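You operate a simulated robot arm through the tools that you are given. There is no shell and no other tool. Be economical: measure what you need, move in short steps, check, and stop when the job is done.

The job below is to be done with a simulated robot arm. You get a single attempt, and the scene is never put back.

Task
Clamp a wax sheet of its size into each wooden frame.
Fine: move the sheet that stands too high in the low one; each red clamp pushed in after its sheet; the third sheet stays; nothing dropped, broken or left on.

It is judged by the outcome, as a careful person would: the job done as asked, and still so three seconds after it is handed in. It fails if anything else is knocked over, pushed out of place, dropped, spilled or broken. Flat cloth is picked up by pressing the open fingertips on it (5 to 10 N) and closing them slowly along it; thin cloth reads only 2 to 8 mm in the jaws.

Robot
A 7-joint arm with a two-finger parallel gripper on a trunk, on a base that drives. Base frame: it is fixed to the floor where the robot stands at the start and does not move with it; the origin is under the middle of the robot, x ahead of it, y to its left, z up. Units: m, degrees, N and s.
With the tool pointing down near the work surface it reaches from about 0.46 to 0.92 m from the robot's upright axis, wherever it stands. Its first joint turns from -115.0 to 115.0 degrees. Places, roughly: clamp of the low wooden frame [0.5, -0.2, 1]; clamp of the tall wooden frame [0.6, -0.2, 1]; groove of the low wooden frame [0.5, 0, 0.9]; groove of the tall wooden frame [0.6, 0, 0.9]. Payload 3.91 kg.
The TCP is the grasp point between the finger pads, 0.03 m short of the fingertips. In the tool frame z runs along the fingers and y along their closing line. Largest opening 0.11 m; finger width 0.02, thickness 0.01; the body of the gripper, 0.048 by 0.112 m, starts 0.055 m behind the TCP.
Orientation is told as [roll, pitch, yaw] about the base's x, y, z axes, in that order, counted from this pose: with the fingers straight down and closing along the base's y, the tool's x points along the base's -x, its y along +y and its z along -z.

Tools
- The arm moves only by the tool step_arm. Its argument "moves" is a list of rows, each a list of 3 entries, a list of its own where there are three numbers: the turn, a rotation vector about the tool's x, y, z in degrees, then the shift along the tool's x, y, z in cm, then the opening, from 0 (shut) to 1 (fully open). In form: [[[ax, ay, az], [x, y, z], fingers], ...]. A call has 1 to 10 rows; each row is the pose to reach, as a shift and turn from the pose commanded when the call began, along the tool's axes at that moment. Each row takes 0.2 s and may step no farther than 0.05 m and 8.6 degrees from the row before; otherwise, or with a gripper value out of range, the whole call is refused. A pose out of reach is approached as far as the arm can. The call stops where the force on the tool passes 90 N (or 10 N more than at its start, if that is more) or the arm is blocked; 0.2 s more then pass. The fingers move at their own pace (about 0.153 m/s each) and stop on an object; they squeeze with about 24 N. The grip force told is the motor's: it shows also when the fingers shut on nothing. Time passes only in rows, and 0.2 s behind the last, so rows that repeat a pose let the fingers close. The reply holds the time, the measured pose of the TCP, the force on the tool along the base axes, the opening and the grip force, in the units named above and with some noise, with the torque about the TCP (base axes, N m) and any sound that the robot's microphone picked up.
- Cameras (640 x 400 px; columns grow to the right, rows downward): "scene" is now at [0.2299, 0.1798, 1.2511]; the picture's right is [-0.28, -0.96, 0.00], its down [-0.44, 0.13, -0.89] and it looks along [0.85, -0.24, -0.46] (base axes); focal length 214 px, centre (320, 200). "wrist" rides on the gripper at [0.072, 0.017, -0.103] in the tool frame; the picture's right is [-0.23, 0.97, 0.00], its down [-0.76, -0.18, -0.62] and it looks along [-0.61, -0.14, 0.78] (tool axes); focal length 222 px, centre (320, 200). There is no depth. A picture from a camera that has moved, and an enlarged one, comes with that camera's place and axes in the base frame and with its lens.
- snapshot(camera): a new picture of that camera. No time passes.
- move_column(by): slides the trunk up (or, below 0, down) by that many m; the arm and the scene camera ride with it, the base frame stays. It gives what a move gives, with no picture.
- base_move(legs): drives the robot by 1 to 6 legs, each [ahead, left, turn to the left] in m, m and degrees, along the robot's own axes; the way and the turn of a leg run together, so that a leg with both is an arc; at most 1.5 m and 180 degrees a leg. The arm and the cameras ride along, it lands a little off, and it stops where it bumps. It gives what a move gives.
- aim_head(pan, tilt): turns the head with the scene camera to pan (to the left, within 80 degrees either way) and tilt (down, from -29 to 69), counted from straight ahead of the robot. It gives what a move gives.
- inspect(camera, box): a new picture of the part [left, top, right, bottom] of that camera's present view, enlarged. No time passes.
- sign_off(): hands the job in; it is judged then, once.

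Go step by step. Nothing tells you exact positions but the pictures and the camera data: compare them with the known pose of the tool, close in by small moves and look again before you grip or let go. The budget is 120 turns and 90 pictures, counting those below and the enlarged ones. Unless the task says otherwise, let go and move clear before handing in, and close with one line.

The tools are called after ">>>" as name(argument=value, ...) on one line, values as JSON. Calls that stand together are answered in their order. step_arm: Moves the arm, as the interface text tells. Its arguments: {"type":"object","properties":{"moves":{"type":"array","items":{"type":"array"}}},"required":["moves"]} The other tools are called the same way: move_column (by) slides the trunk up or down; base_move (legs) drives the base; aim_head (pan, tilt) turns the head that bears the scene camera; snapshot (camera) takes a picture; inspect (camera, box) takes an enlarged picture of a part of a camera's view; sign_off () hands the job in.

At the start:

```text
t: 0.0
tool_pos: [0.5473, -0.0967, 1.233]
orientation: [0.1, 0.0, 0.0]
ft_force: [0.7, -0.3, 0.9]
moment: [0.02, 0.02, 0.0]
finger_gap: 0.1101
finger_force: 0.1
trunk travel left (down, up): [-0.575, 0.415]
robot x, y, heading: [0.0025, -0.0007, 0.2]
head pan, tilt: [-16.0, 27.4]
```

scene: 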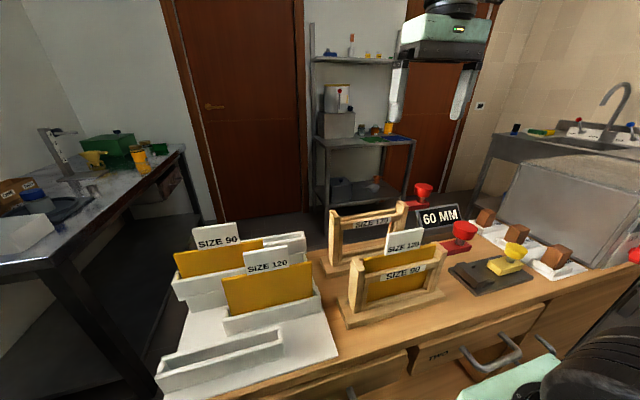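
wrist: 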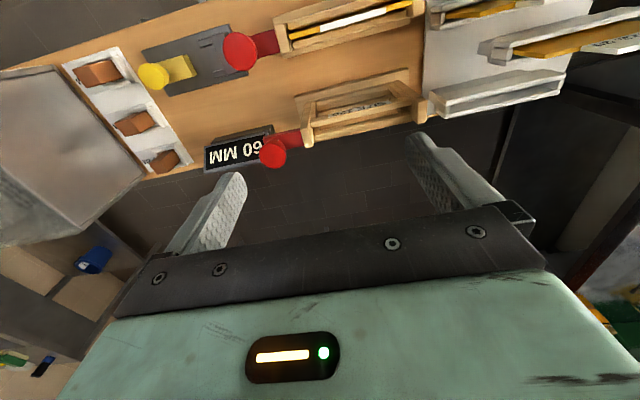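

The low frame (label SIZE 90) seems to hold a size 120 sheet, and a tall frame stands empty behind it; two sheets are in a white rack. I look closer first.

>>> inspect(camera="scene", box=[150, 200, 350, 325])

>>> inspect(camera="scene", box=[310, 180, 510, 325])

>>> inspect(camera="wrist", box=[200, 0, 640, 180])

```text
3.20 times, centred on (250, 262) of scene
camera zoom: at [0.2299, 0.1798, 1.2511], right [-0.28, -0.96, 0.0], down [-0.44, 0.13, -0.89], along [0.85, -0.24, -0.46], focal length 686 px, centre (544, 0)
```

zoom: 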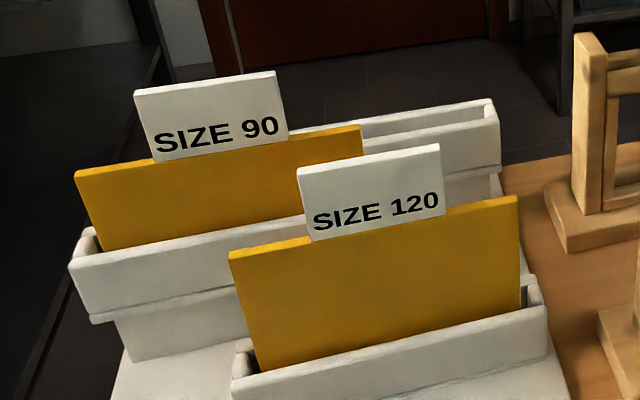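

```text
2.76 times, centred on (410, 252) of scene
camera zoom: at [0.2299, 0.1798, 1.2511], right [-0.28, -0.96, 0.0], down [-0.44, 0.13, -0.89], along [0.85, -0.24, -0.46], focal length 592 px, centre (72, 55)
```

zoom: 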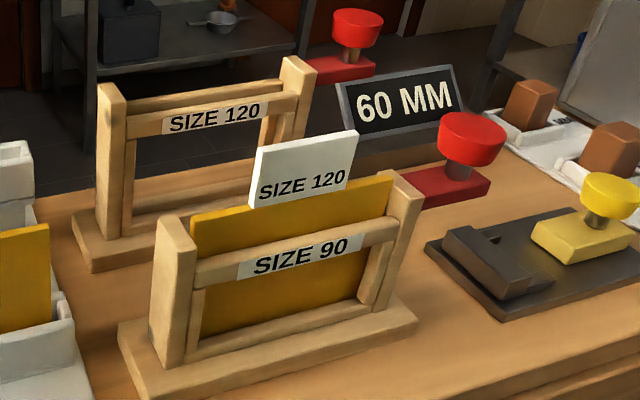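

```text
1.45 times, centred on (420, 90) of wrist
camera zoom: at [0.4758, -0.0798, 1.3357], right [0.23, 0.97, 0.0], down [0.76, -0.18, 0.62], along [0.61, -0.14, -0.78], focal length 323 px, centre (174, 360)
```

zoom: 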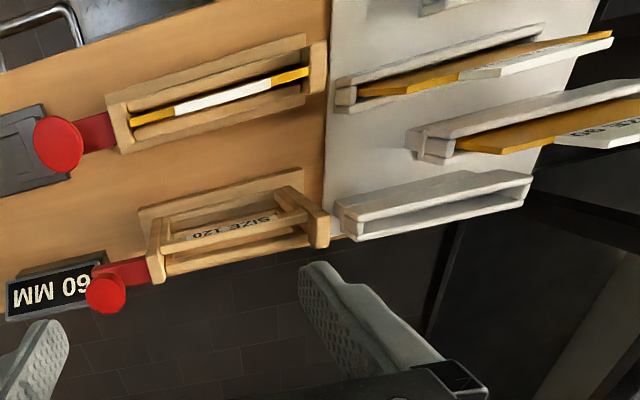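

The low frame's sheet tab (SIZE 120) triangulates to about (0.480, -0.044, top 1.033), running along y. I'll turn the fingers to close along x above it.

>>> step_arm(moves=[[[0, 0, -8.5], [0.7, 0.5, 0], 1], [[0, 0, -17], [1.4, 1, 0], 1], [[0, 0, -25.5], [2.1, 1.5, 0], 1], [[0, 0, -34], [2.8, 2, 0], 1], [[0, 0, -42.5], [3.5, 2.5, 0], 1], [[0, 0, -51], [4.2, 3, 0], 1], [[0, 0, -59.5], [4.9, 3.5, 0], 1], [[0, 0, -68], [5.6, 4, 0], 1], [[0, 0, -76.5], [6.2, 4.6, 0], 1], [[0, 0, -85], [6.7, 5.3, 0], 1]])

```text
t: 2.2
tool_pos: [0.4818, -0.0429, 1.2321]
orientation: [0.0, 0.0, 85.1]
ft_force: [0.7, -0.3, -0.2]
moment: [0.03, 0.03, -0.01]
finger_gap: 0.1103
finger_force: 0.0
trunk travel left (down, up): [-0.575, 0.415]
robot x, y, heading: [0.0006, -0.0008, 0.1]
head pan, tilt: [-16.0, 27.4]
```

Turned to 85°; finishing to 90° and looking.

>>> step_arm(moves=[[[0, 0, -4.9], [0, 0, 5], 1], [[0, 0, -4.9], [0, 0, 8], 1]])

>>> snapshot(camera="wrist")

>>> snapshot(camera="scene")

```text
t: 2.8
tool_pos: [0.4801, -0.0432, 1.1527]
orientation: [0.0, 0.0, 90.0]
ft_force: [0.4, -0.1, -0.2]
moment: [0.02, 0.01, -0.02]
finger_gap: 0.11
finger_force: 0.1
trunk travel left (down, up): [-0.575, 0.415]
robot x, y, heading: [0.0011, 0.0008, 0.1]
head pan, tilt: [-16.0, 27.4]
```

```text
84 pictures are left
camera wrist: at [0.4648, -0.1163, 1.2562], right [-0.97, 0.23, 0.0], down [0.18, 0.76, 0.62], along [0.14, 0.61, -0.78], focal length 222 px, centre (320, 200)
```

wrist: 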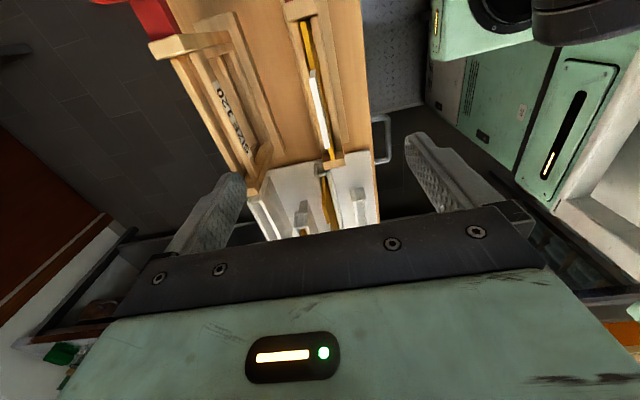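

```text
83 pictures are left
camera scene: at [0.2298, 0.1798, 1.2511], right [-0.28, -0.96, 0.0], down [-0.44, 0.13, -0.89], along [0.85, -0.24, -0.46], focal length 214 px, centre (320, 200)
```

scene: 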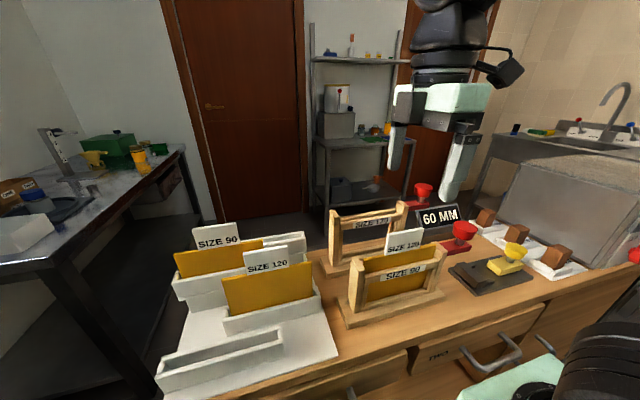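

>>> inspect(camera="wrist", box=[140, 0, 400, 240])

```text
1.67 times, centred on (270, 120) of wrist
camera zoom: at [0.4648, -0.1163, 1.2562], right [-0.97, 0.23, 0.0], down [0.18, 0.76, 0.62], along [0.14, 0.61, -0.78], focal length 370 px, centre (403, 333)
```

zoom: 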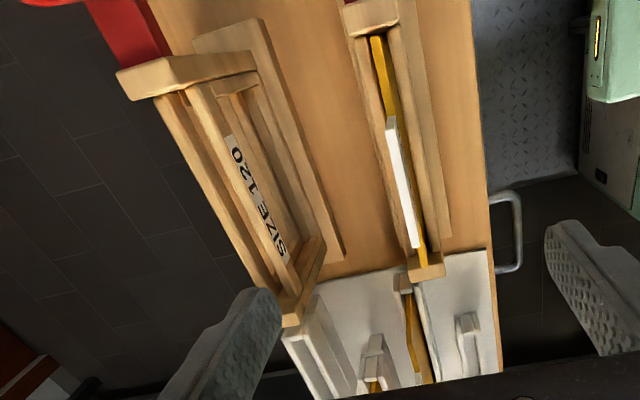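

The tab runs y −0.084…−0.009 at x≈0.479. Descending on it with open fingers.

>>> step_arm(moves=[[[0, 0, 0], [0.3, 0.1, 4.5], 1], [[0, 0, 0], [0.3, 0.1, 9], 1], [[0, 0, 0], [0.3, 0.1, 12], 1], [[0, 0, 0], [0.3, 0.1, 14], 1]])

>>> snapshot(camera="wrist")

>>> inspect(camera="scene", box=[310, 180, 510, 325])

```text
t: 3.8
tool_pos: [0.4795, -0.0471, 1.0127]
orientation: [0.0, 0.0, 89.9]
ft_force: [0.3, -0.5, 0.9]
moment: [-0.02, 0.0, 0.02]
finger_gap: 0.11
finger_force: 0.1
trunk travel left (down, up): [-0.575, 0.415]
robot x, y, heading: [0.0003, -0.0013, 0.1]
head pan, tilt: [-16.0, 27.4]
```

```text
81 pictures are left
camera wrist: at [0.4641, -0.1199, 1.1156], right [-0.97, 0.23, 0.0], down [0.18, 0.76, 0.62], along [0.14, 0.61, -0.78], focal length 222 px, centre (320, 200)
```

wrist: 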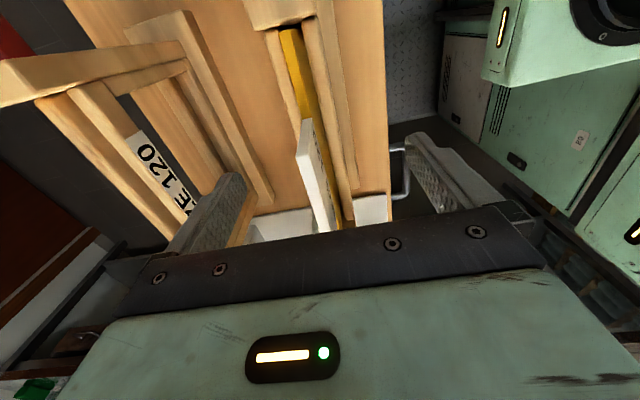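

```text
2.76 times, centred on (410, 252) of scene
camera zoom: at [0.2298, 0.1798, 1.2511], right [-0.28, -0.96, 0.0], down [-0.44, 0.13, -0.89], along [0.85, -0.24, -0.46], focal length 592 px, centre (72, 55)
```

zoom: 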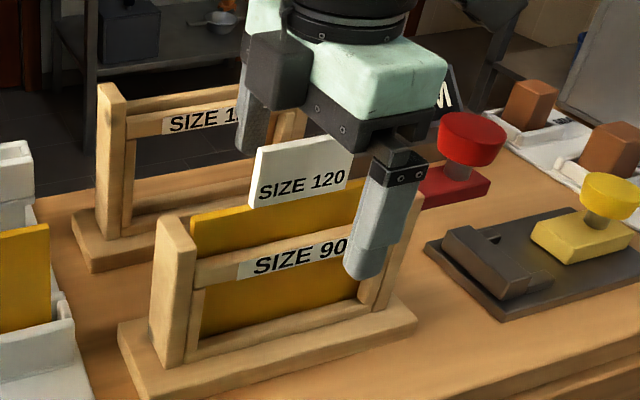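

The tab sits centred between the fingers. Closing gradually.

>>> step_arm(moves=[[[0, 0, 0], [0, 0, 0], 0.6], [[0, 0, 0], [0, 0, 0], 0.3], [[0, 0, 0], [0, 0, 0], 0.15], [[0, 0, 0], [0, 0, 0], 0.08], [[0, 0, 0], [0, 0, 0], 0], [[0, 0, 0], [0, 0, 0], 0], [[0, 0, 0], [0, 0, 0], 0]])

>>> snapshot(camera="wrist")

```text
t: 5.4
tool_pos: [0.4798, -0.0463, 1.013]
orientation: [0.1, 0.0, 89.9]
ft_force: [-1.2, 0.3, -0.4]
moment: [0.02, 0.03, 0.0]
finger_gap: 0.0056
finger_force: 24.0
trunk travel left (down, up): [-0.575, 0.415]
robot x, y, heading: [0.0013, 0.0026, -0.0]
head pan, tilt: [-16.0, 27.4]
```

```text
79 pictures are left
camera wrist: at [0.4642, -0.1198, 1.1157], right [-0.97, 0.23, 0.0], down [0.18, 0.76, 0.62], along [0.14, 0.61, -0.78], focal length 222 px, centre (320, 200)
```

wrist: 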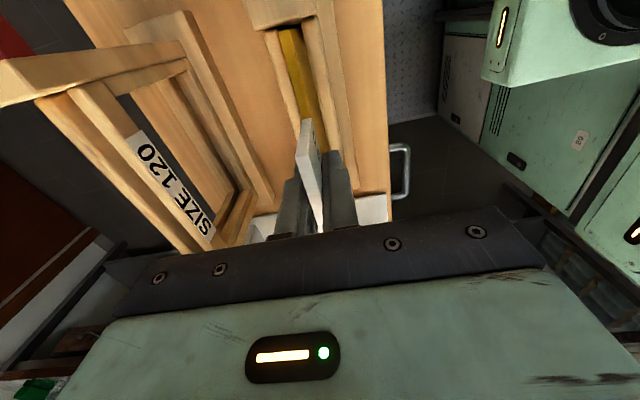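

Gripped (5.6 mm, little side force). Lifting straight up.

>>> step_arm(moves=[[[0, 0, 0], [0, 0, -1], 0], [[0, 0, 0], [0, 0, -3], 0], [[0, 0, 0], [0, 0, -6], 0], [[0, 0, 0], [0, 0, -9.5], 0], [[0, 0, 0], [0, 0, -13], 0], [[0, 0, 0], [0, 0, -16.5], 0], [[0, 0, 0], [0, 0, -19.5], 0], [[0, 0, 0], [0, 0, -20], 0]])

>>> snapshot(camera="wrist")

>>> snapshot(camera="scene")

```text
t: 7.2
tool_pos: [0.4804, -0.0477, 1.2154]
orientation: [0.0, 0.1, 89.9]
ft_force: [-0.7, 0.0, -0.9]
moment: [0.01, 0.01, -0.02]
finger_gap: 0.0055
finger_force: 24.1
trunk travel left (down, up): [-0.575, 0.415]
robot x, y, heading: [0.0013, 0.001, -0.2]
head pan, tilt: [-16.0, 27.4]
```

```text
78 pictures are left
camera wrist: at [0.4636, -0.1199, 1.3178], right [-0.97, 0.23, 0.0], down [0.18, 0.76, 0.62], along [0.14, 0.61, -0.78], focal length 222 px, centre (320, 200)
```

wrist: 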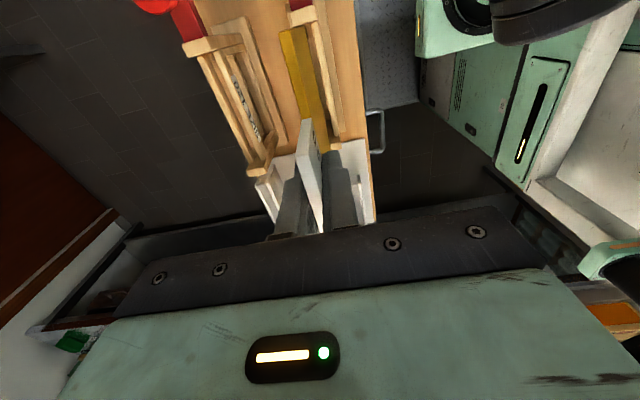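

```text
77 pictures are left
camera scene: at [0.23, 0.1798, 1.2511], right [-0.28, -0.96, 0.0], down [-0.44, 0.13, -0.89], along [0.85, -0.24, -0.46], focal length 214 px, centre (320, 200)
```

scene: 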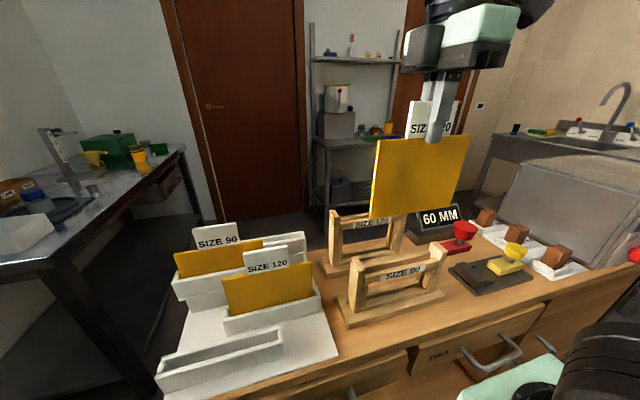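

Sheet is out and hanging straight. Move it over the tall frame (x≈0.60), staying high.

>>> step_arm(moves=[[[0, 0, 0], [0, -4, 0], 0], [[0, 0, 0], [0, -8, 0], 0], [[0, 0, 0], [0, -11.8, 0], 0], [[0, 0, 0], [0, -11.8, 0], 0]])

>>> inspect(camera="wrist", box=[200, 0, 440, 200])

>>> inspect(camera="scene", box=[300, 120, 480, 300])

```text
t: 8.2
tool_pos: [0.5931, -0.0471, 1.2147]
orientation: [0.0, 0.0, 89.9]
ft_force: [-0.5, -1.2, -1.0]
moment: [-0.02, -0.02, -0.03]
finger_gap: 0.0058
finger_force: 23.7
trunk travel left (down, up): [-0.575, 0.415]
robot x, y, heading: [0.0003, -0.0024, 0.0]
head pan, tilt: [-16.0, 27.4]
```

```text
2.00 times, centred on (320, 100) of wrist
camera zoom: at [0.5771, -0.119, 1.3174], right [-0.97, 0.23, 0.0], down [0.18, 0.76, 0.62], along [0.14, 0.61, -0.78], focal length 444 px, centre (320, 400)
```

zoom: 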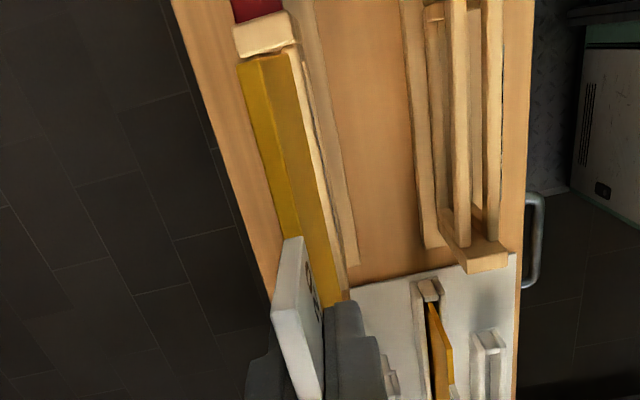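

```text
2.22 times, centred on (390, 210) of scene
camera zoom: at [0.2299, 0.1798, 1.2511], right [-0.28, -0.96, 0.0], down [-0.44, 0.13, -0.89], along [0.85, -0.24, -0.46], focal length 477 px, centre (164, 178)
```

zoom: 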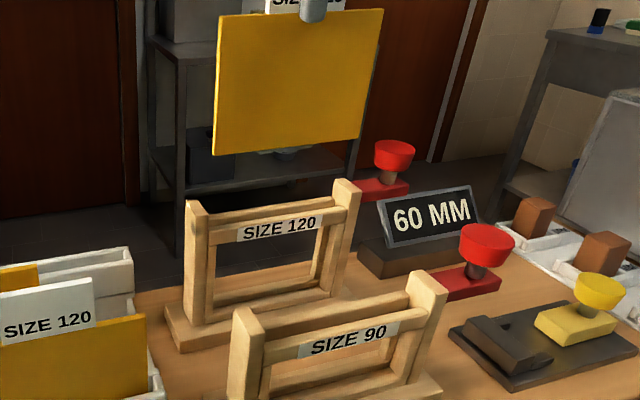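

The sheet hangs above the tall frame. I zoom on the near post to measure the slot.

>>> inspect(camera="wrist", box=[300, 0, 400, 62])

>>> inspect(camera="scene", box=[360, 180, 450, 240])

>>> step_arm(moves=[[[0, 0, 0], [0, 0, 0], 0]])

```text
6.40 times, centred on (350, 31) of wrist
camera zoom: at [0.5771, -0.119, 1.3174], right [-0.97, 0.23, 0.0], down [0.18, 0.76, 0.62], along [0.14, 0.61, -0.78], focal length 1422 px, centre (128, 1282)
```

zoom: 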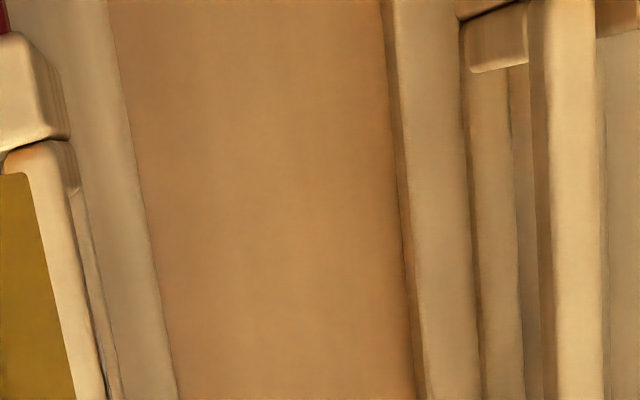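

```text
6.67 times, centred on (405, 210) of scene
camera zoom: at [0.2299, 0.1798, 1.2511], right [-0.28, -0.96, 0.0], down [-0.44, 0.13, -0.89], along [0.85, -0.24, -0.46], focal length 1430 px, centre (-247, 133)
```

zoom: 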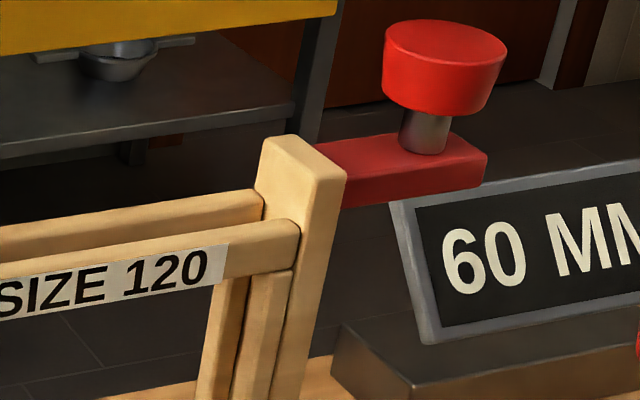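

```text
t: 8.6
tool_pos: [0.5931, -0.0464, 1.2141]
orientation: [0.1, 0.0, 89.9]
ft_force: [-0.6, -0.5, 0.6]
moment: [-0.03, -0.02, -0.05]
finger_gap: 0.0055
finger_force: 24.1
trunk travel left (down, up): [-0.575, 0.415]
robot x, y, heading: [-0.0003, -0.0027, 0.2]
head pan, tilt: [-16.0, 27.4]
```

>>> inspect(camera="wrist", box=[290, 0, 350, 38])

```text
10.53 times, centred on (320, 19) of wrist
camera zoom: at [0.577, -0.119, 1.3173], right [-0.97, 0.23, 0.0], down [0.18, 0.76, 0.62], along [0.14, 0.61, -0.78], focal length 2338 px, centre (320, 2105)
```

zoom: 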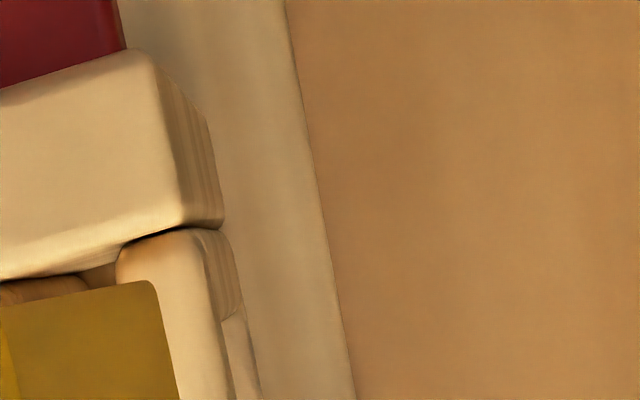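

The front bar's slot edge looks like x≈0.597. I shift a little further so the sheet no longer hides the slot.

>>> step_arm(moves=[[[0, 0, 0], [0, -3, 0], 0], [[0, 0, 0], [0, -3, 0], 0]])

>>> inspect(camera="wrist", box=[290, 0, 430, 88])

```text
t: 9.2
tool_pos: [0.6236, -0.0452, 1.2142]
orientation: [0.1, 0.0, 89.9]
ft_force: [0.1, 0.4, -0.5]
moment: [0.01, 0.01, 0.03]
finger_gap: 0.0056
finger_force: 24.1
trunk travel left (down, up): [-0.575, 0.415]
robot x, y, heading: [0.0046, 0.0006, -0.2]
head pan, tilt: [-16.0, 27.4]
```

```text
4.55 times, centred on (360, 44) of wrist
camera zoom: at [0.6088, -0.1186, 1.3174], right [-0.97, 0.23, 0.0], down [0.18, 0.76, 0.62], along [0.14, 0.61, -0.78], focal length 1010 px, centre (138, 909)
```

zoom: 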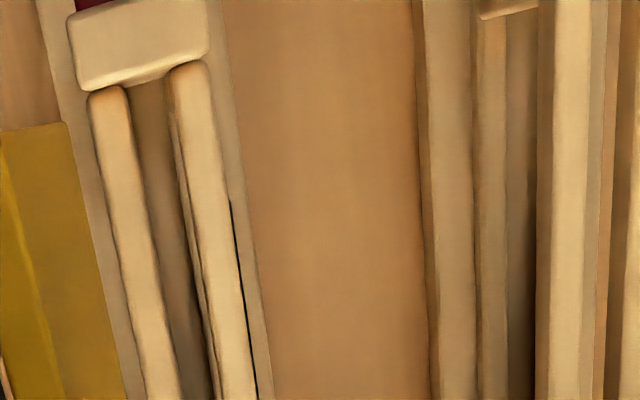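

The slot centre is about x≈0.604–0.606. Now I check the far post for the y fit.

>>> inspect(camera="wrist", box=[270, 60, 430, 160])

>>> inspect(camera="scene", box=[320, 170, 450, 280])

```text
4.00 times, centred on (350, 110) of wrist
camera zoom: at [0.6088, -0.1186, 1.3174], right [-0.97, 0.23, 0.0], down [0.18, 0.76, 0.62], along [0.14, 0.61, -0.78], focal length 888 px, centre (200, 560)
```

zoom: 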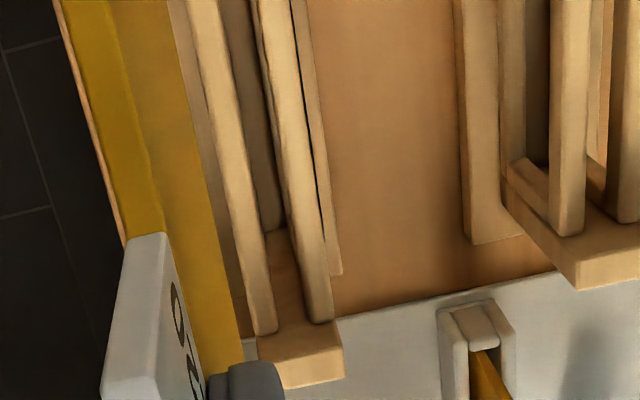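

```text
3.64 times, centred on (385, 225) of scene
camera zoom: at [0.2299, 0.1798, 1.2511], right [-0.28, -0.96, 0.0], down [-0.44, 0.13, -0.89], along [0.85, -0.24, -0.46], focal length 780 px, centre (84, 109)
```

zoom: 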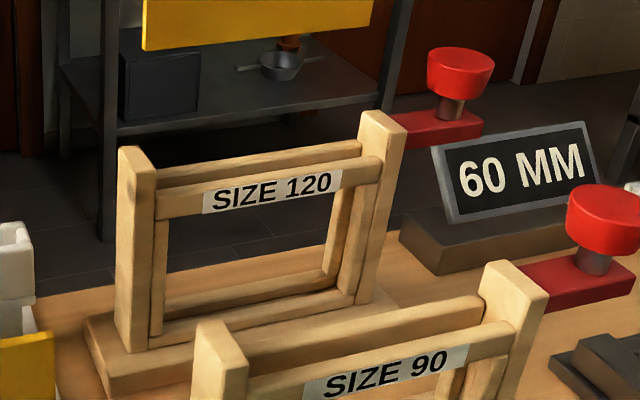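

Frames share y within ~1.5 mm; tall slot x≈0.6045. Shift back and lower to just above the frame top.

>>> step_arm(moves=[[[0, 0, 0], [0, 1.9, 0], 0], [[0, 0, 0], [0, 1.9, 0], 0], [[0, 0, 0], [0, 1.9, 2], 0], [[0, 0, 0], [0, 1.9, 4.4], 0], [[0, 0, 0], [0, 1.9, 4.4], 0]])

>>> inspect(camera="wrist", box=[240, 0, 400, 100])

>>> inspect(camera="scene", box=[320, 160, 450, 240])

```text
t: 10.4
tool_pos: [0.6061, -0.0464, 1.168]
orientation: [-0.1, 0.0, 89.9]
ft_force: [-0.6, -1.0, -0.8]
moment: [0.01, -0.02, -0.02]
finger_gap: 0.0055
finger_force: 23.8
trunk travel left (down, up): [-0.575, 0.415]
robot x, y, heading: [0.0008, 0.0005, 0.1]
head pan, tilt: [-16.0, 27.4]
```

```text
4.00 times, centred on (320, 50) of wrist
camera zoom: at [0.5904, -0.1196, 1.272], right [-0.97, 0.23, 0.0], down [0.18, 0.76, 0.62], along [0.14, 0.61, -0.78], focal length 888 px, centre (320, 800)
```

zoom: 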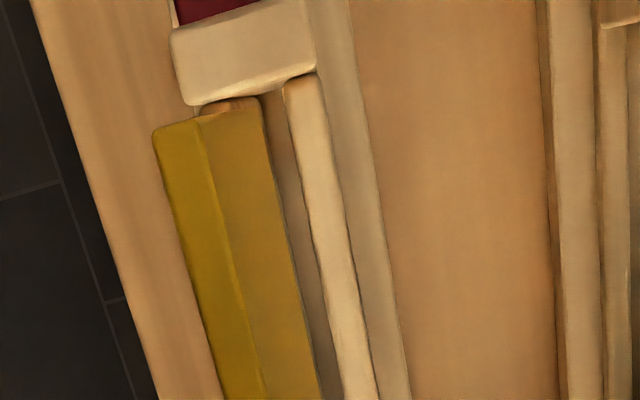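

```text
4.92 times, centred on (385, 200) of scene
camera zoom: at [0.23, 0.1798, 1.2511], right [-0.28, -0.96, 0.0], down [-0.44, 0.13, -0.89], along [0.85, -0.24, -0.46], focal length 1056 px, centre (0, 200)
```

zoom: 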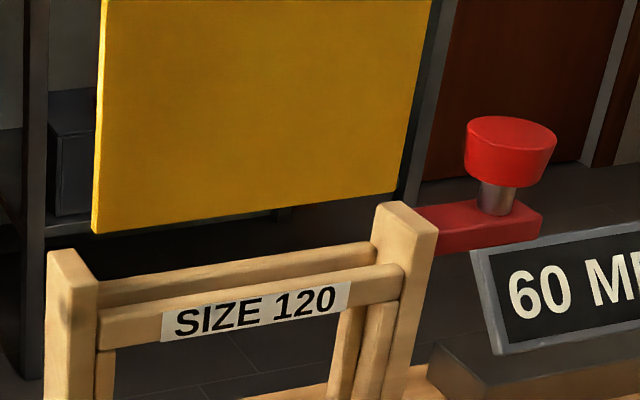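

The sheet bottom lines up between the two bars with ~3 mm each side. Lowering in small steps, watching the force.

>>> step_arm(moves=[[[0, 0, 0], [0, 0, 0.8], 0], [[0, 0, 0], [0, 0, 1.6], 0], [[0, 0, 0], [0, 0, 2.4], 0], [[0, 0, 0], [0, 0, 3.0], 0], [[0, 0, 0], [0, 0, 3.0], 0]])

>>> inspect(camera="wrist", box=[240, 0, 400, 100])

>>> inspect(camera="scene", box=[320, 160, 450, 240])

```text
t: 11.6
tool_pos: [0.6076, -0.0464, 1.1383]
orientation: [0.0, 0.0, 89.9]
ft_force: [0.2, -0.6, -0.6]
moment: [0.01, -0.01, -0.02]
finger_gap: 0.0053
finger_force: 23.5
trunk travel left (down, up): [-0.575, 0.415]
robot x, y, heading: [0.0003, -0.0022, -0.2]
head pan, tilt: [-16.0, 27.4]
```

```text
4.00 times, centred on (320, 50) of wrist
camera zoom: at [0.592, -0.1192, 1.2408], right [-0.97, 0.23, 0.0], down [0.18, 0.76, 0.62], along [0.14, 0.61, -0.78], focal length 888 px, centre (320, 800)
```

zoom: 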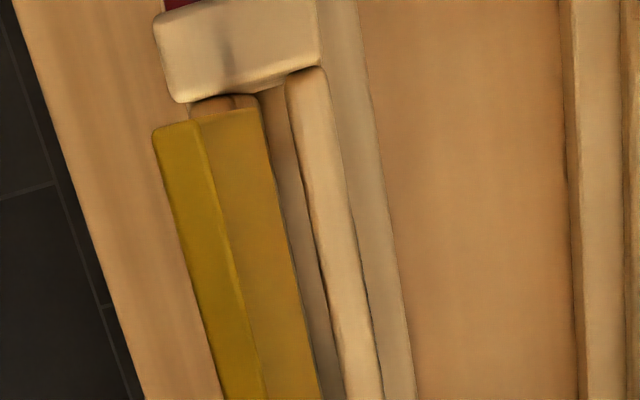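

```text
4.92 times, centred on (385, 200) of scene
camera zoom: at [0.23, 0.1798, 1.2511], right [-0.28, -0.96, 0.0], down [-0.44, 0.13, -0.89], along [0.85, -0.24, -0.46], focal length 1056 px, centre (0, 200)
```

zoom: 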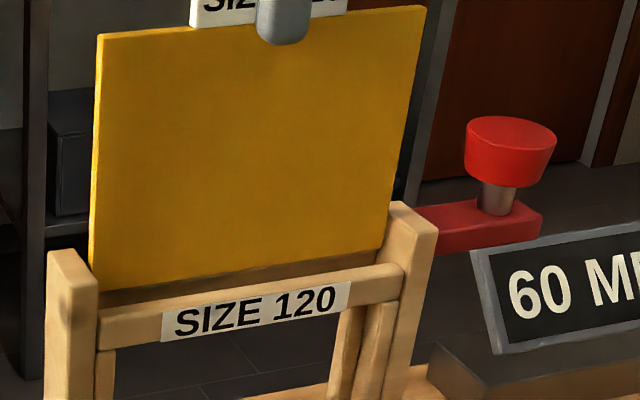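

The sheet has drifted 1.5 mm back (x=0.6076), with a ~7 mm gap to the front bar; correct it by −2.5 mm.

>>> step_arm(moves=[[[0, 0, 0], [0, 0.25, 0], 0], [[0, 0, 0], [0, 0.25, 0], 0]])

>>> inspect(camera="wrist", box=[270, 5, 350, 55])

```text
t: 12.2
tool_pos: [0.6055, -0.0465, 1.1377]
orientation: [0.0, 0.0, 89.9]
ft_force: [-0.7, -0.2, -1.3]
moment: [-0.01, -0.01, 0.02]
finger_gap: 0.0055
finger_force: 23.6
trunk travel left (down, up): [-0.575, 0.415]
robot x, y, heading: [0.0006, -0.0023, -0.1]
head pan, tilt: [-16.0, 27.4]
```

```text
8.00 times, centred on (310, 30) of wrist
camera zoom: at [0.5897, -0.1195, 1.2408], right [-0.97, 0.23, 0.0], down [0.18, 0.76, 0.62], along [0.14, 0.61, -0.78], focal length 1777 px, centre (400, 1560)
```

zoom: 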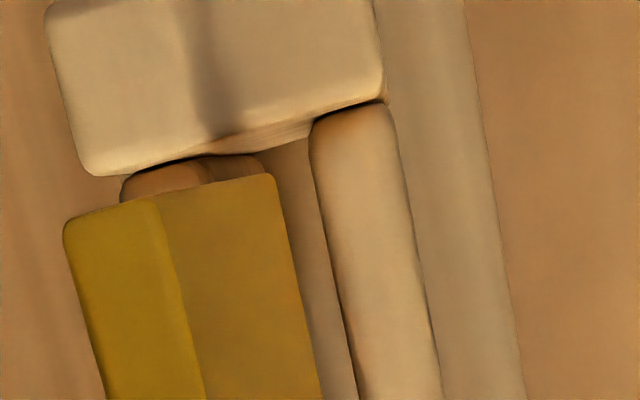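

>>> step_arm(moves=[[[0, 0, 0], [0, 0.13, 0], 0], [[0, 0, 0], [0, 0.13, 1], 0], [[0, 0, 0], [0, 0.13, 2], 0], [[0, 0, 0], [0, 0.13, 2], 0]])

>>> inspect(camera="wrist", box=[270, 5, 350, 55])

>>> inspect(camera="scene", box=[320, 160, 450, 240])

```text
t: 13.2
tool_pos: [0.6041, -0.0456, 1.1186]
orientation: [0.0, 0.1, 89.9]
ft_force: [0.4, -0.1, -1.1]
moment: [0.01, 0.03, -0.03]
finger_gap: 0.0056
finger_force: 23.5
trunk travel left (down, up): [-0.575, 0.415]
robot x, y, heading: [-0.0026, 0.0037, -0.2]
head pan, tilt: [-16.0, 27.4]
```

```text
8.00 times, centred on (310, 30) of wrist
camera zoom: at [0.588, -0.1183, 1.222], right [-0.97, 0.23, 0.0], down [0.18, 0.76, 0.62], along [0.14, 0.61, -0.78], focal length 1777 px, centre (400, 1560)
```

zoom: 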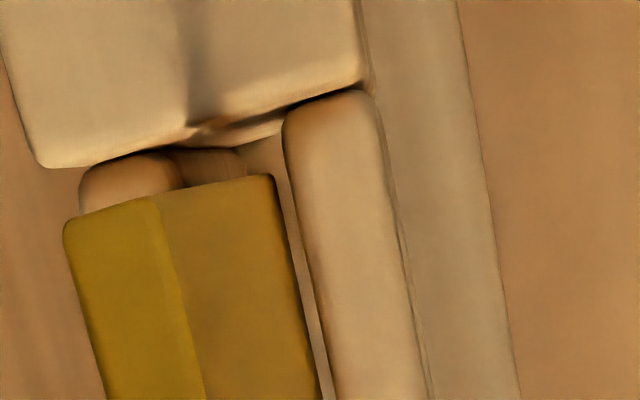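

```text
4.92 times, centred on (385, 200) of scene
camera zoom: at [0.23, 0.1798, 1.2511], right [-0.28, -0.96, 0.0], down [-0.44, 0.13, -0.89], along [0.85, -0.24, -0.46], focal length 1056 px, centre (0, 200)
```

zoom: 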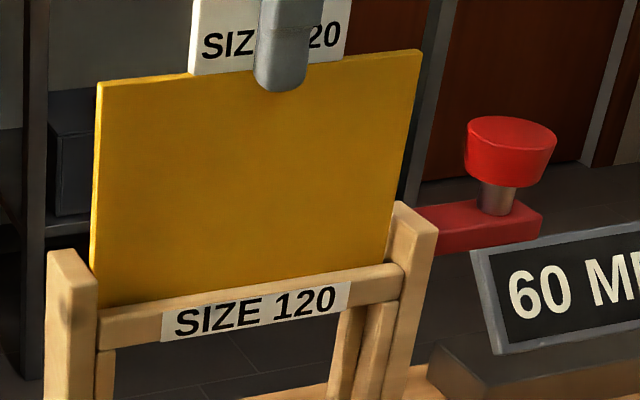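

The sheet is inside the slot and centred, no contact force. Continue down.

>>> step_arm(moves=[[[0, 0, 0], [0, 0, 1], 0], [[0, 0, 0], [0, 0, 2], 0], [[0, 0, 0], [0, 0, 3], 0], [[0, 0, 0], [0, 0, 4], 0], [[0, 0, 0], [0, 0, 5], 0], [[0, 0, 0], [0, 0, 5], 0]])

>>> inspect(camera="wrist", box=[240, 0, 400, 100])

```text
t: 14.6
tool_pos: [0.6041, -0.0447, 1.0679]
orientation: [-0.1, 0.0, 89.9]
ft_force: [0.2, 0.2, -0.2]
moment: [-0.02, 0.0, 0.02]
finger_gap: 0.0055
finger_force: 24.3
trunk travel left (down, up): [-0.575, 0.415]
robot x, y, heading: [0.0036, -0.0014, 0.1]
head pan, tilt: [-16.0, 27.4]
```

```text
4.00 times, centred on (320, 50) of wrist
camera zoom: at [0.5885, -0.1185, 1.1709], right [-0.97, 0.23, 0.0], down [0.18, 0.76, 0.62], along [0.14, 0.61, -0.78], focal length 888 px, centre (320, 800)
```

zoom: 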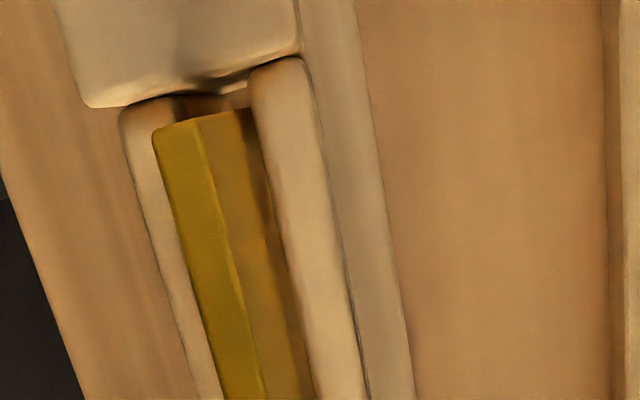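

Still free. Lowering further toward the seat.

>>> step_arm(moves=[[[0, 0, 0], [0, 0, 1], 0], [[0, 0, 0], [0, 0, 2], 0], [[0, 0, 0], [0, 0, 3], 0], [[0, 0, 0], [0, 0, 3.5], 0], [[0, 0, 0], [0, 0, 3.5], 0]])

>>> inspect(camera="scene", box=[320, 160, 450, 280])

```text
t: 15.8
tool_pos: [0.604, -0.0464, 1.0332]
orientation: [0.0, -0.1, 89.9]
ft_force: [-0.7, 0.2, -0.5]
moment: [0.01, 0.01, 0.01]
finger_gap: 0.0055
finger_force: 24.0
trunk travel left (down, up): [-0.575, 0.415]
robot x, y, heading: [0.0005, 0.0009, -0.0]
head pan, tilt: [-16.0, 27.4]
```

```text
3.33 times, centred on (385, 220) of scene
camera zoom: at [0.23, 0.1798, 1.2511], right [-0.28, -0.96, 0.0], down [-0.44, 0.13, -0.89], along [0.85, -0.24, -0.46], focal length 715 px, centre (103, 133)
```

zoom: 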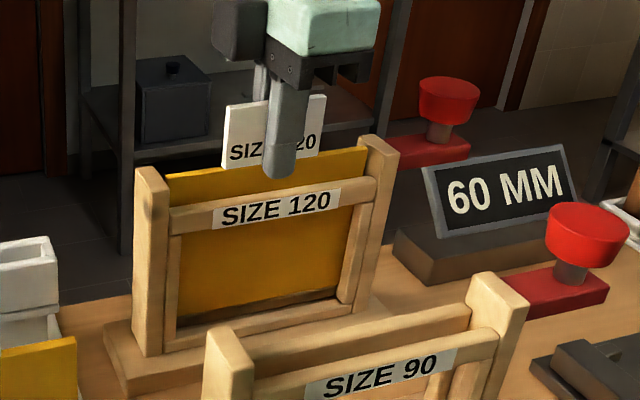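

The fingertips would meet the tall frame's bars (top ≈0.997) about 15 mm before the sheet is seated, so I must hold the tab higher. I'll set the sheet back in the low frame and regrip rather than drop it.

>>> step_arm(moves=[[[0, 0, 0], [0, 0, -3], 0], [[0, 0, 0], [0, 0, -6], 0], [[0, 0, 0], [0, 0, -10], 0], [[0, 0, 0], [0, 0, -14], 0], [[0, 0, 0], [0, 0, -18], 0], [[0, 0, 0], [0, 4, -18], 0], [[0, 0, 0], [0, 8, -18], 0], [[0, 0, 0], [0, 12, -18], 0], [[0, 0, 0], [0, 12.4, -18], 0], [[0, 0, 0], [0, 12.4, -18], 0]])

```text
t: 18.0
tool_pos: [0.4793, -0.0469, 1.2116]
orientation: [0.0, -0.1, 90.0]
ft_force: [-0.3, 0.5, 0.0]
moment: [0.0, -0.03, 0.0]
finger_gap: 0.0057
finger_force: 23.9
trunk travel left (down, up): [-0.575, 0.415]
robot x, y, heading: [0.0008, -0.001, 0.0]
head pan, tilt: [-16.0, 27.4]
```

Back over the low frame; lowering to just above it and checking alignment.

>>> step_arm(moves=[[[0, 0, 0], [0, 0, 4], 0], [[0, 0, 0], [0, 0, 7], 0], [[0, 0, 0], [0, 0, 9], 0], [[0, 0, 0], [0, 0, 9], 0]])

>>> inspect(camera="wrist", box=[270, 5, 350, 55])

```text
t: 19.0
tool_pos: [0.4802, -0.0471, 1.1226]
orientation: [0.0, -0.1, 90.0]
ft_force: [-0.1, 0.0, -0.2]
moment: [0.01, 0.0, -0.02]
finger_gap: 0.0058
finger_force: 23.8
trunk travel left (down, up): [-0.575, 0.415]
robot x, y, heading: [0.0028, 0.0017, 0.3]
head pan, tilt: [-16.0, 27.4]
```

```text
8.00 times, centred on (310, 30) of wrist
camera zoom: at [0.4633, -0.1197, 1.2262], right [-0.97, 0.23, 0.0], down [0.18, 0.76, 0.62], along [0.14, 0.61, -0.78], focal length 1777 px, centre (400, 1560)
```

zoom: 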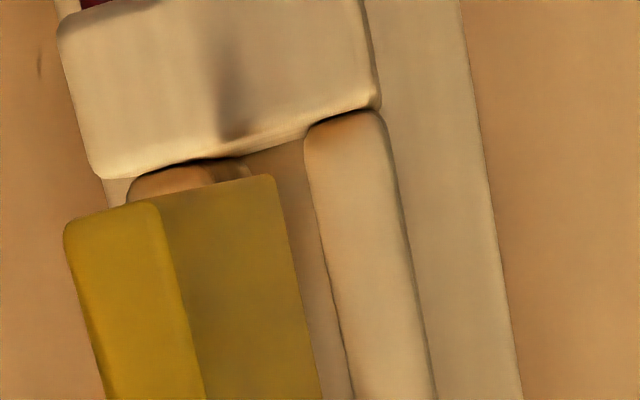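

Aligned. Lowering into the low frame.

>>> step_arm(moves=[[[0, 0, 0], [0, 0, 1.5], 0], [[0, 0, 0], [0, 0, 3], 0], [[0, 0, 0], [0, 0, 4.5], 0], [[0, 0, 0], [0, 0, 6], 0], [[0, 0, 0], [0, 0, 7.5], 0], [[0, 0, 0], [0, 0, 9], 0], [[0, 0, 0], [0, 0, 9.8], 0], [[0, 0, 0], [0, 0, 9.8], 0]])

```text
t: 20.8
tool_pos: [0.4799, -0.0477, 1.024]
orientation: [-0.1, 0.1, 89.8]
ft_force: [-0.2, 0.1, -0.5]
moment: [0.0, 0.0, -0.01]
finger_gap: 0.0057
finger_force: 23.6
trunk travel left (down, up): [-0.575, 0.415]
robot x, y, heading: [-0.0013, -0.0013, -0.0]
head pan, tilt: [-16.0, 27.4]
```

>>> step_arm(moves=[[[0, 0, 0], [0, 0, 0.4], 0], [[0, 0, 0], [0, 0, 0.8], 0], [[0, 0, 0], [0, 0, 1.1], 0], [[0, 0, 0], [0, 0, 1.1], 0]])

```text
t: 21.8
tool_pos: [0.4796, -0.0474, 1.0144]
orientation: [0.1, 0.0, 89.8]
ft_force: [0.3, 0.4, -0.2]
moment: [0.03, 0.02, 0.0]
finger_gap: 0.0057
finger_force: 24.0
trunk travel left (down, up): [-0.575, 0.415]
robot x, y, heading: [0.0029, 0.0009, 0.0]
head pan, tilt: [-16.0, 27.4]
```

>>> step_arm(moves=[[[0, 0, 0], [0, 0, 0.15], 0], [[0, 0, 0], [0, 0, 0.3], 0], [[0, 0, 0], [0, 0, 0.3], 0]])

```text
t: 22.6
tool_pos: [0.4795, -0.0473, 1.0115]
orientation: [-0.2, 0.0, 89.9]
ft_force: [-0.3, -1.4, 19.0]
moment: [-0.26, 0.09, 0.01]
finger_gap: 0.0057
finger_force: 23.9
trunk travel left (down, up): [-0.575, 0.415]
robot x, y, heading: [-0.0043, -0.0002, 0.2]
head pan, tilt: [-16.0, 27.4]
```

Seated at TCP z≈1.012. Ease off, open, go up 2.6 cm and regrip high on the tab.

>>> step_arm(moves=[[[0, 0, 0], [0, 0, -0.1], 0], [[0, 0, 0], [0, 0, -0.1], 0.1], [[0, 0, 0], [0, 0, -0.1], 0.25], [[0, 0, 0], [0, 0, -0.1], 0.25], [[0, 0, 0], [0, 0, -1.3], 0.25], [[0, 0, 0], [0, 0, -2.6], 0.25], [[0, 0, 0], [0, 0, -2.6], 0.25]])

>>> inspect(camera="scene", box=[340, 180, 470, 290])

>>> snapshot(camera="wrist")

```text
t: 24.2
tool_pos: [0.4806, -0.0478, 1.0373]
orientation: [0.0, 0.1, 89.9]
ft_force: [-0.2, -1.0, 0.8]
moment: [0.03, 0.0, 0.0]
finger_gap: 0.0275
finger_force: 0.1
trunk travel left (down, up): [-0.575, 0.415]
robot x, y, heading: [0.0029, -0.0005, 0.1]
head pan, tilt: [-16.0, 27.4]
```

```text
3.64 times, centred on (405, 235) of scene
camera zoom: at [0.23, 0.1798, 1.2511], right [-0.28, -0.96, 0.0], down [-0.44, 0.13, -0.89], along [0.85, -0.24, -0.46], focal length 780 px, centre (11, 73)
```

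zoom: 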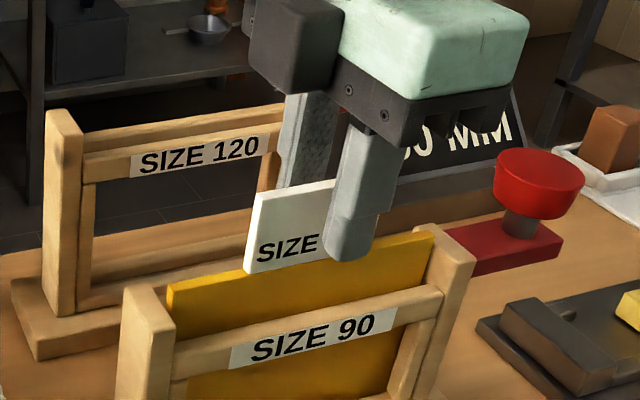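

```text
57 pictures are left
camera wrist: at [0.4637, -0.1204, 1.1408], right [-0.97, 0.23, 0.0], down [0.18, 0.76, 0.62], along [0.14, 0.61, -0.78], focal length 222 px, centre (320, 200)
```

wrist: 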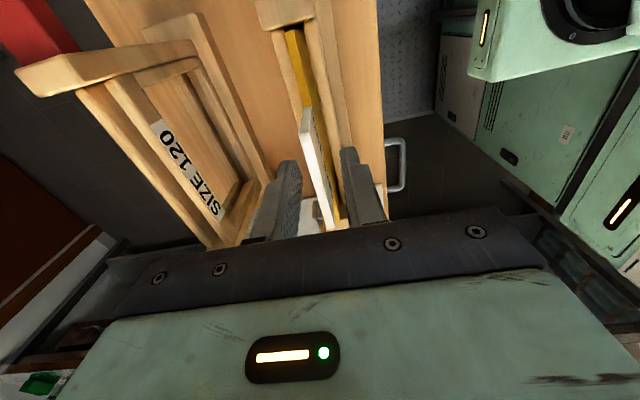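

Sheet stands well. Closing on the upper tab and lifting.

>>> step_arm(moves=[[[0, 0, 0], [0, 0, 0], 0.1], [[0, 0, 0], [0, 0, 0], 0], [[0, 0, 0], [0, 0, 0], 0], [[0, 0, 0], [0, 0, 0], 0], [[0, 0, 0], [0, 0, -1], 0], [[0, 0, 0], [0, 0, -4], 0], [[0, 0, 0], [0, 0, -8], 0], [[0, 0, 0], [0, 0, -12], 0], [[0, 0, 0], [0, 0, -16], 0], [[0, 0, 0], [0, 0, -18], 0]])

>>> step_arm(moves=[[[0, 0, 0], [0, -4, 0], 0], [[0, 0, 0], [0, -8, 0], 0], [[0, 0, 0], [0, -12, 0], 0], [[0, 0, 0], [0, -12.4, 0], 0], [[0, 0, 0], [0, -12.4, 0], 0]])

```text
t: 26.4
tool_pos: [0.4818, -0.0456, 1.2163]
orientation: [0.0, 0.0, 89.9]
ft_force: [-1.5, 1.1, -0.7]
moment: [-0.03, 0.0, -0.01]
finger_gap: 0.0055
finger_force: 23.8
trunk travel left (down, up): [-0.575, 0.415]
robot x, y, heading: [0.0045, 0.0014, 0.3]
head pan, tilt: [-16.0, 27.4]
```

```text
t: 27.6
tool_pos: [0.6054, -0.0456, 1.2183]
orientation: [0.0, 0.0, 89.9]
ft_force: [0.5, -0.4, -2.0]
moment: [-0.03, -0.05, -0.02]
finger_gap: 0.0057
finger_force: 23.7
trunk travel left (down, up): [-0.575, 0.415]
robot x, y, heading: [0.0003, -0.0005, -0.1]
head pan, tilt: [-16.0, 27.4]
```

Over the tall frame again; lowering to just above the bars, x→0.604.

>>> step_arm(moves=[[[0, 0, 0], [0, 0.12, 2], 0], [[0, 0, 0], [0, 0.12, 4], 0], [[0, 0, 0], [0, 0.12, 5], 0], [[0, 0, 0], [0, 0.12, 5], 0]])

>>> inspect(camera="wrist", box=[270, 5, 350, 55])

>>> inspect(camera="scene", box=[320, 160, 450, 240])

```text
t: 28.6
tool_pos: [0.6044, -0.0455, 1.1685]
orientation: [0.1, 0.0, 89.9]
ft_force: [-0.6, -1.1, -0.1]
moment: [0.02, 0.01, -0.01]
finger_gap: 0.0054
finger_force: 24.3
trunk travel left (down, up): [-0.575, 0.415]
robot x, y, heading: [0.0023, -0.0006, -0.0]
head pan, tilt: [-16.0, 27.4]
```

```text
8.00 times, centred on (310, 30) of wrist
camera zoom: at [0.5886, -0.1192, 1.2707], right [-0.97, 0.23, 0.0], down [0.18, 0.76, 0.62], along [0.14, 0.61, -0.78], focal length 1777 px, centre (400, 1560)
```

zoom: 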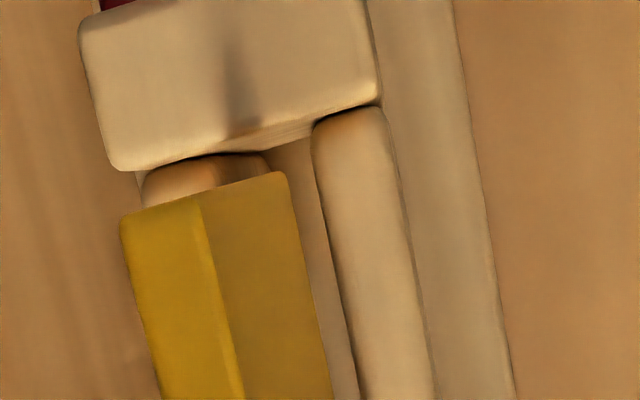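

```text
4.92 times, centred on (385, 200) of scene
camera zoom: at [0.23, 0.1798, 1.2511], right [-0.28, -0.96, 0.0], down [-0.44, 0.13, -0.89], along [0.85, -0.24, -0.46], focal length 1056 px, centre (0, 200)
```

zoom: 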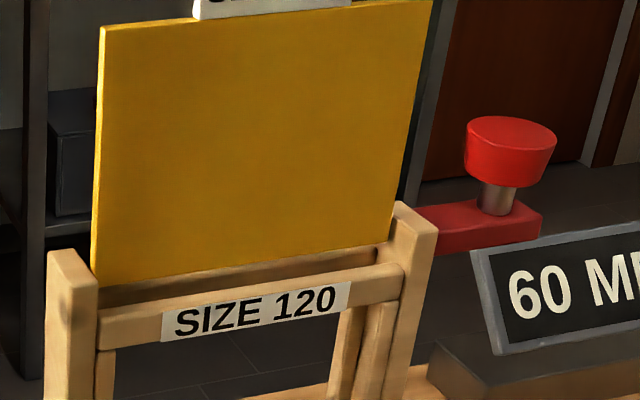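

Well centred. Lowering into the slot.

>>> step_arm(moves=[[[0, 0, 0], [0, 0, 1], 0], [[0, 0, 0], [0, 0, 2], 0], [[0, 0, 0], [0, 0, 3], 0], [[0, 0, 0], [0, 0, 4], 0], [[0, 0, 0], [0, 0, 5], 0], [[0, 0, 0], [0, 0, 6], 0], [[0, 0, 0], [0, 0, 7], 0], [[0, 0, 0], [0, 0, 8], 0], [[0, 0, 0], [0, 0, 9], 0], [[0, 0, 0], [0, 0, 9], 0]])

>>> step_arm(moves=[[[0, 0, 0], [0, 0, 1], 0], [[0, 0, 0], [0, 0, 2], 0], [[0, 0, 0], [0, 0, 3], 0], [[0, 0, 0], [0, 0, 3], 0]])

>>> inspect(camera="scene", box=[320, 160, 450, 280])

```text
t: 30.8
tool_pos: [0.6033, -0.0466, 1.0771]
orientation: [0.1, 0.0, 89.9]
ft_force: [-0.5, -0.3, -1.3]
moment: [0.03, -0.01, 0.01]
finger_gap: 0.0056
finger_force: 23.8
trunk travel left (down, up): [-0.575, 0.415]
robot x, y, heading: [0.001, -0.0051, -0.0]
head pan, tilt: [-16.0, 27.4]
```

```text
t: 31.8
tool_pos: [0.6026, -0.047, 1.0467]
orientation: [0.0, 0.1, 89.9]
ft_force: [0.6, -0.4, -1.7]
moment: [0.0, 0.0, -0.01]
finger_gap: 0.0053
finger_force: 23.7
trunk travel left (down, up): [-0.575, 0.415]
robot x, y, heading: [0.0022, -0.001, 0.1]
head pan, tilt: [-16.0, 27.4]
```

```text
3.33 times, centred on (385, 220) of scene
camera zoom: at [0.23, 0.1798, 1.2511], right [-0.28, -0.96, 0.0], down [-0.44, 0.13, -0.89], along [0.85, -0.24, -0.46], focal length 715 px, centre (103, 133)
```

zoom: 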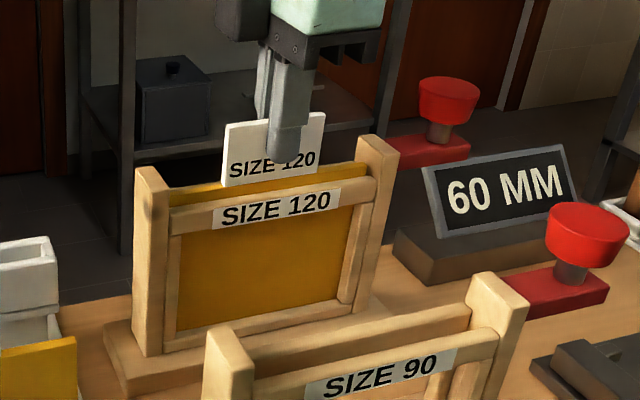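

Nearly seated. Fine steps down with a 1 mm x correction.

>>> step_arm(moves=[[[0, 0, 0], [0, -0.12, 0.3], 0], [[0, 0, 0], [0, -0.12, 0.5], 0], [[0, 0, 0], [0, -0.12, 0.6], 0], [[0, 0, 0], [0, -0.12, 0.6], 0]])

```text
t: 32.8
tool_pos: [0.6039, -0.0469, 1.0419]
orientation: [0.0, 0.0, 89.9]
ft_force: [0.1, 0.1, -0.6]
moment: [0.0, -0.03, -0.03]
finger_gap: 0.0056
finger_force: 24.3
trunk travel left (down, up): [-0.575, 0.415]
robot x, y, heading: [-0.0005, 0.0008, -0.2]
head pan, tilt: [-16.0, 27.4]
```

>>> step_arm(moves=[[[0, 0, 0], [0, 0, 0.2], 0], [[0, 0, 0], [0, 0, 0.35], 0], [[0, 0, 0], [0, 0, 0.35], 0]])

```text
t: 33.6
tool_pos: [0.6039, -0.046, 1.0402]
orientation: [-0.1, 0.0, 89.9]
ft_force: [-1.5, 0.2, 0.0]
moment: [0.0, -0.03, 0.0]
finger_gap: 0.0056
finger_force: 23.9
trunk travel left (down, up): [-0.575, 0.415]
robot x, y, heading: [-0.0039, -0.0025, 0.3]
head pan, tilt: [-16.0, 27.4]
```

>>> step_arm(moves=[[[0, 0, 0], [0, 0, 0.15], 0], [[0, 0, 0], [0, 0, 0.25], 0], [[0, 0, 0], [0, 0, 0.25], 0]])

```text
t: 34.4
tool_pos: [0.6063, -0.0472, 1.0378]
orientation: [-0.2, 0.0, 89.9]
ft_force: [-1.5, -4.0, 19.9]
moment: [0.3, 0.11, 0.04]
finger_gap: 0.0056
finger_force: 23.5
trunk travel left (down, up): [-0.575, 0.415]
robot x, y, heading: [-0.0028, -0.0001, -0.2]
head pan, tilt: [-16.0, 27.4]
```

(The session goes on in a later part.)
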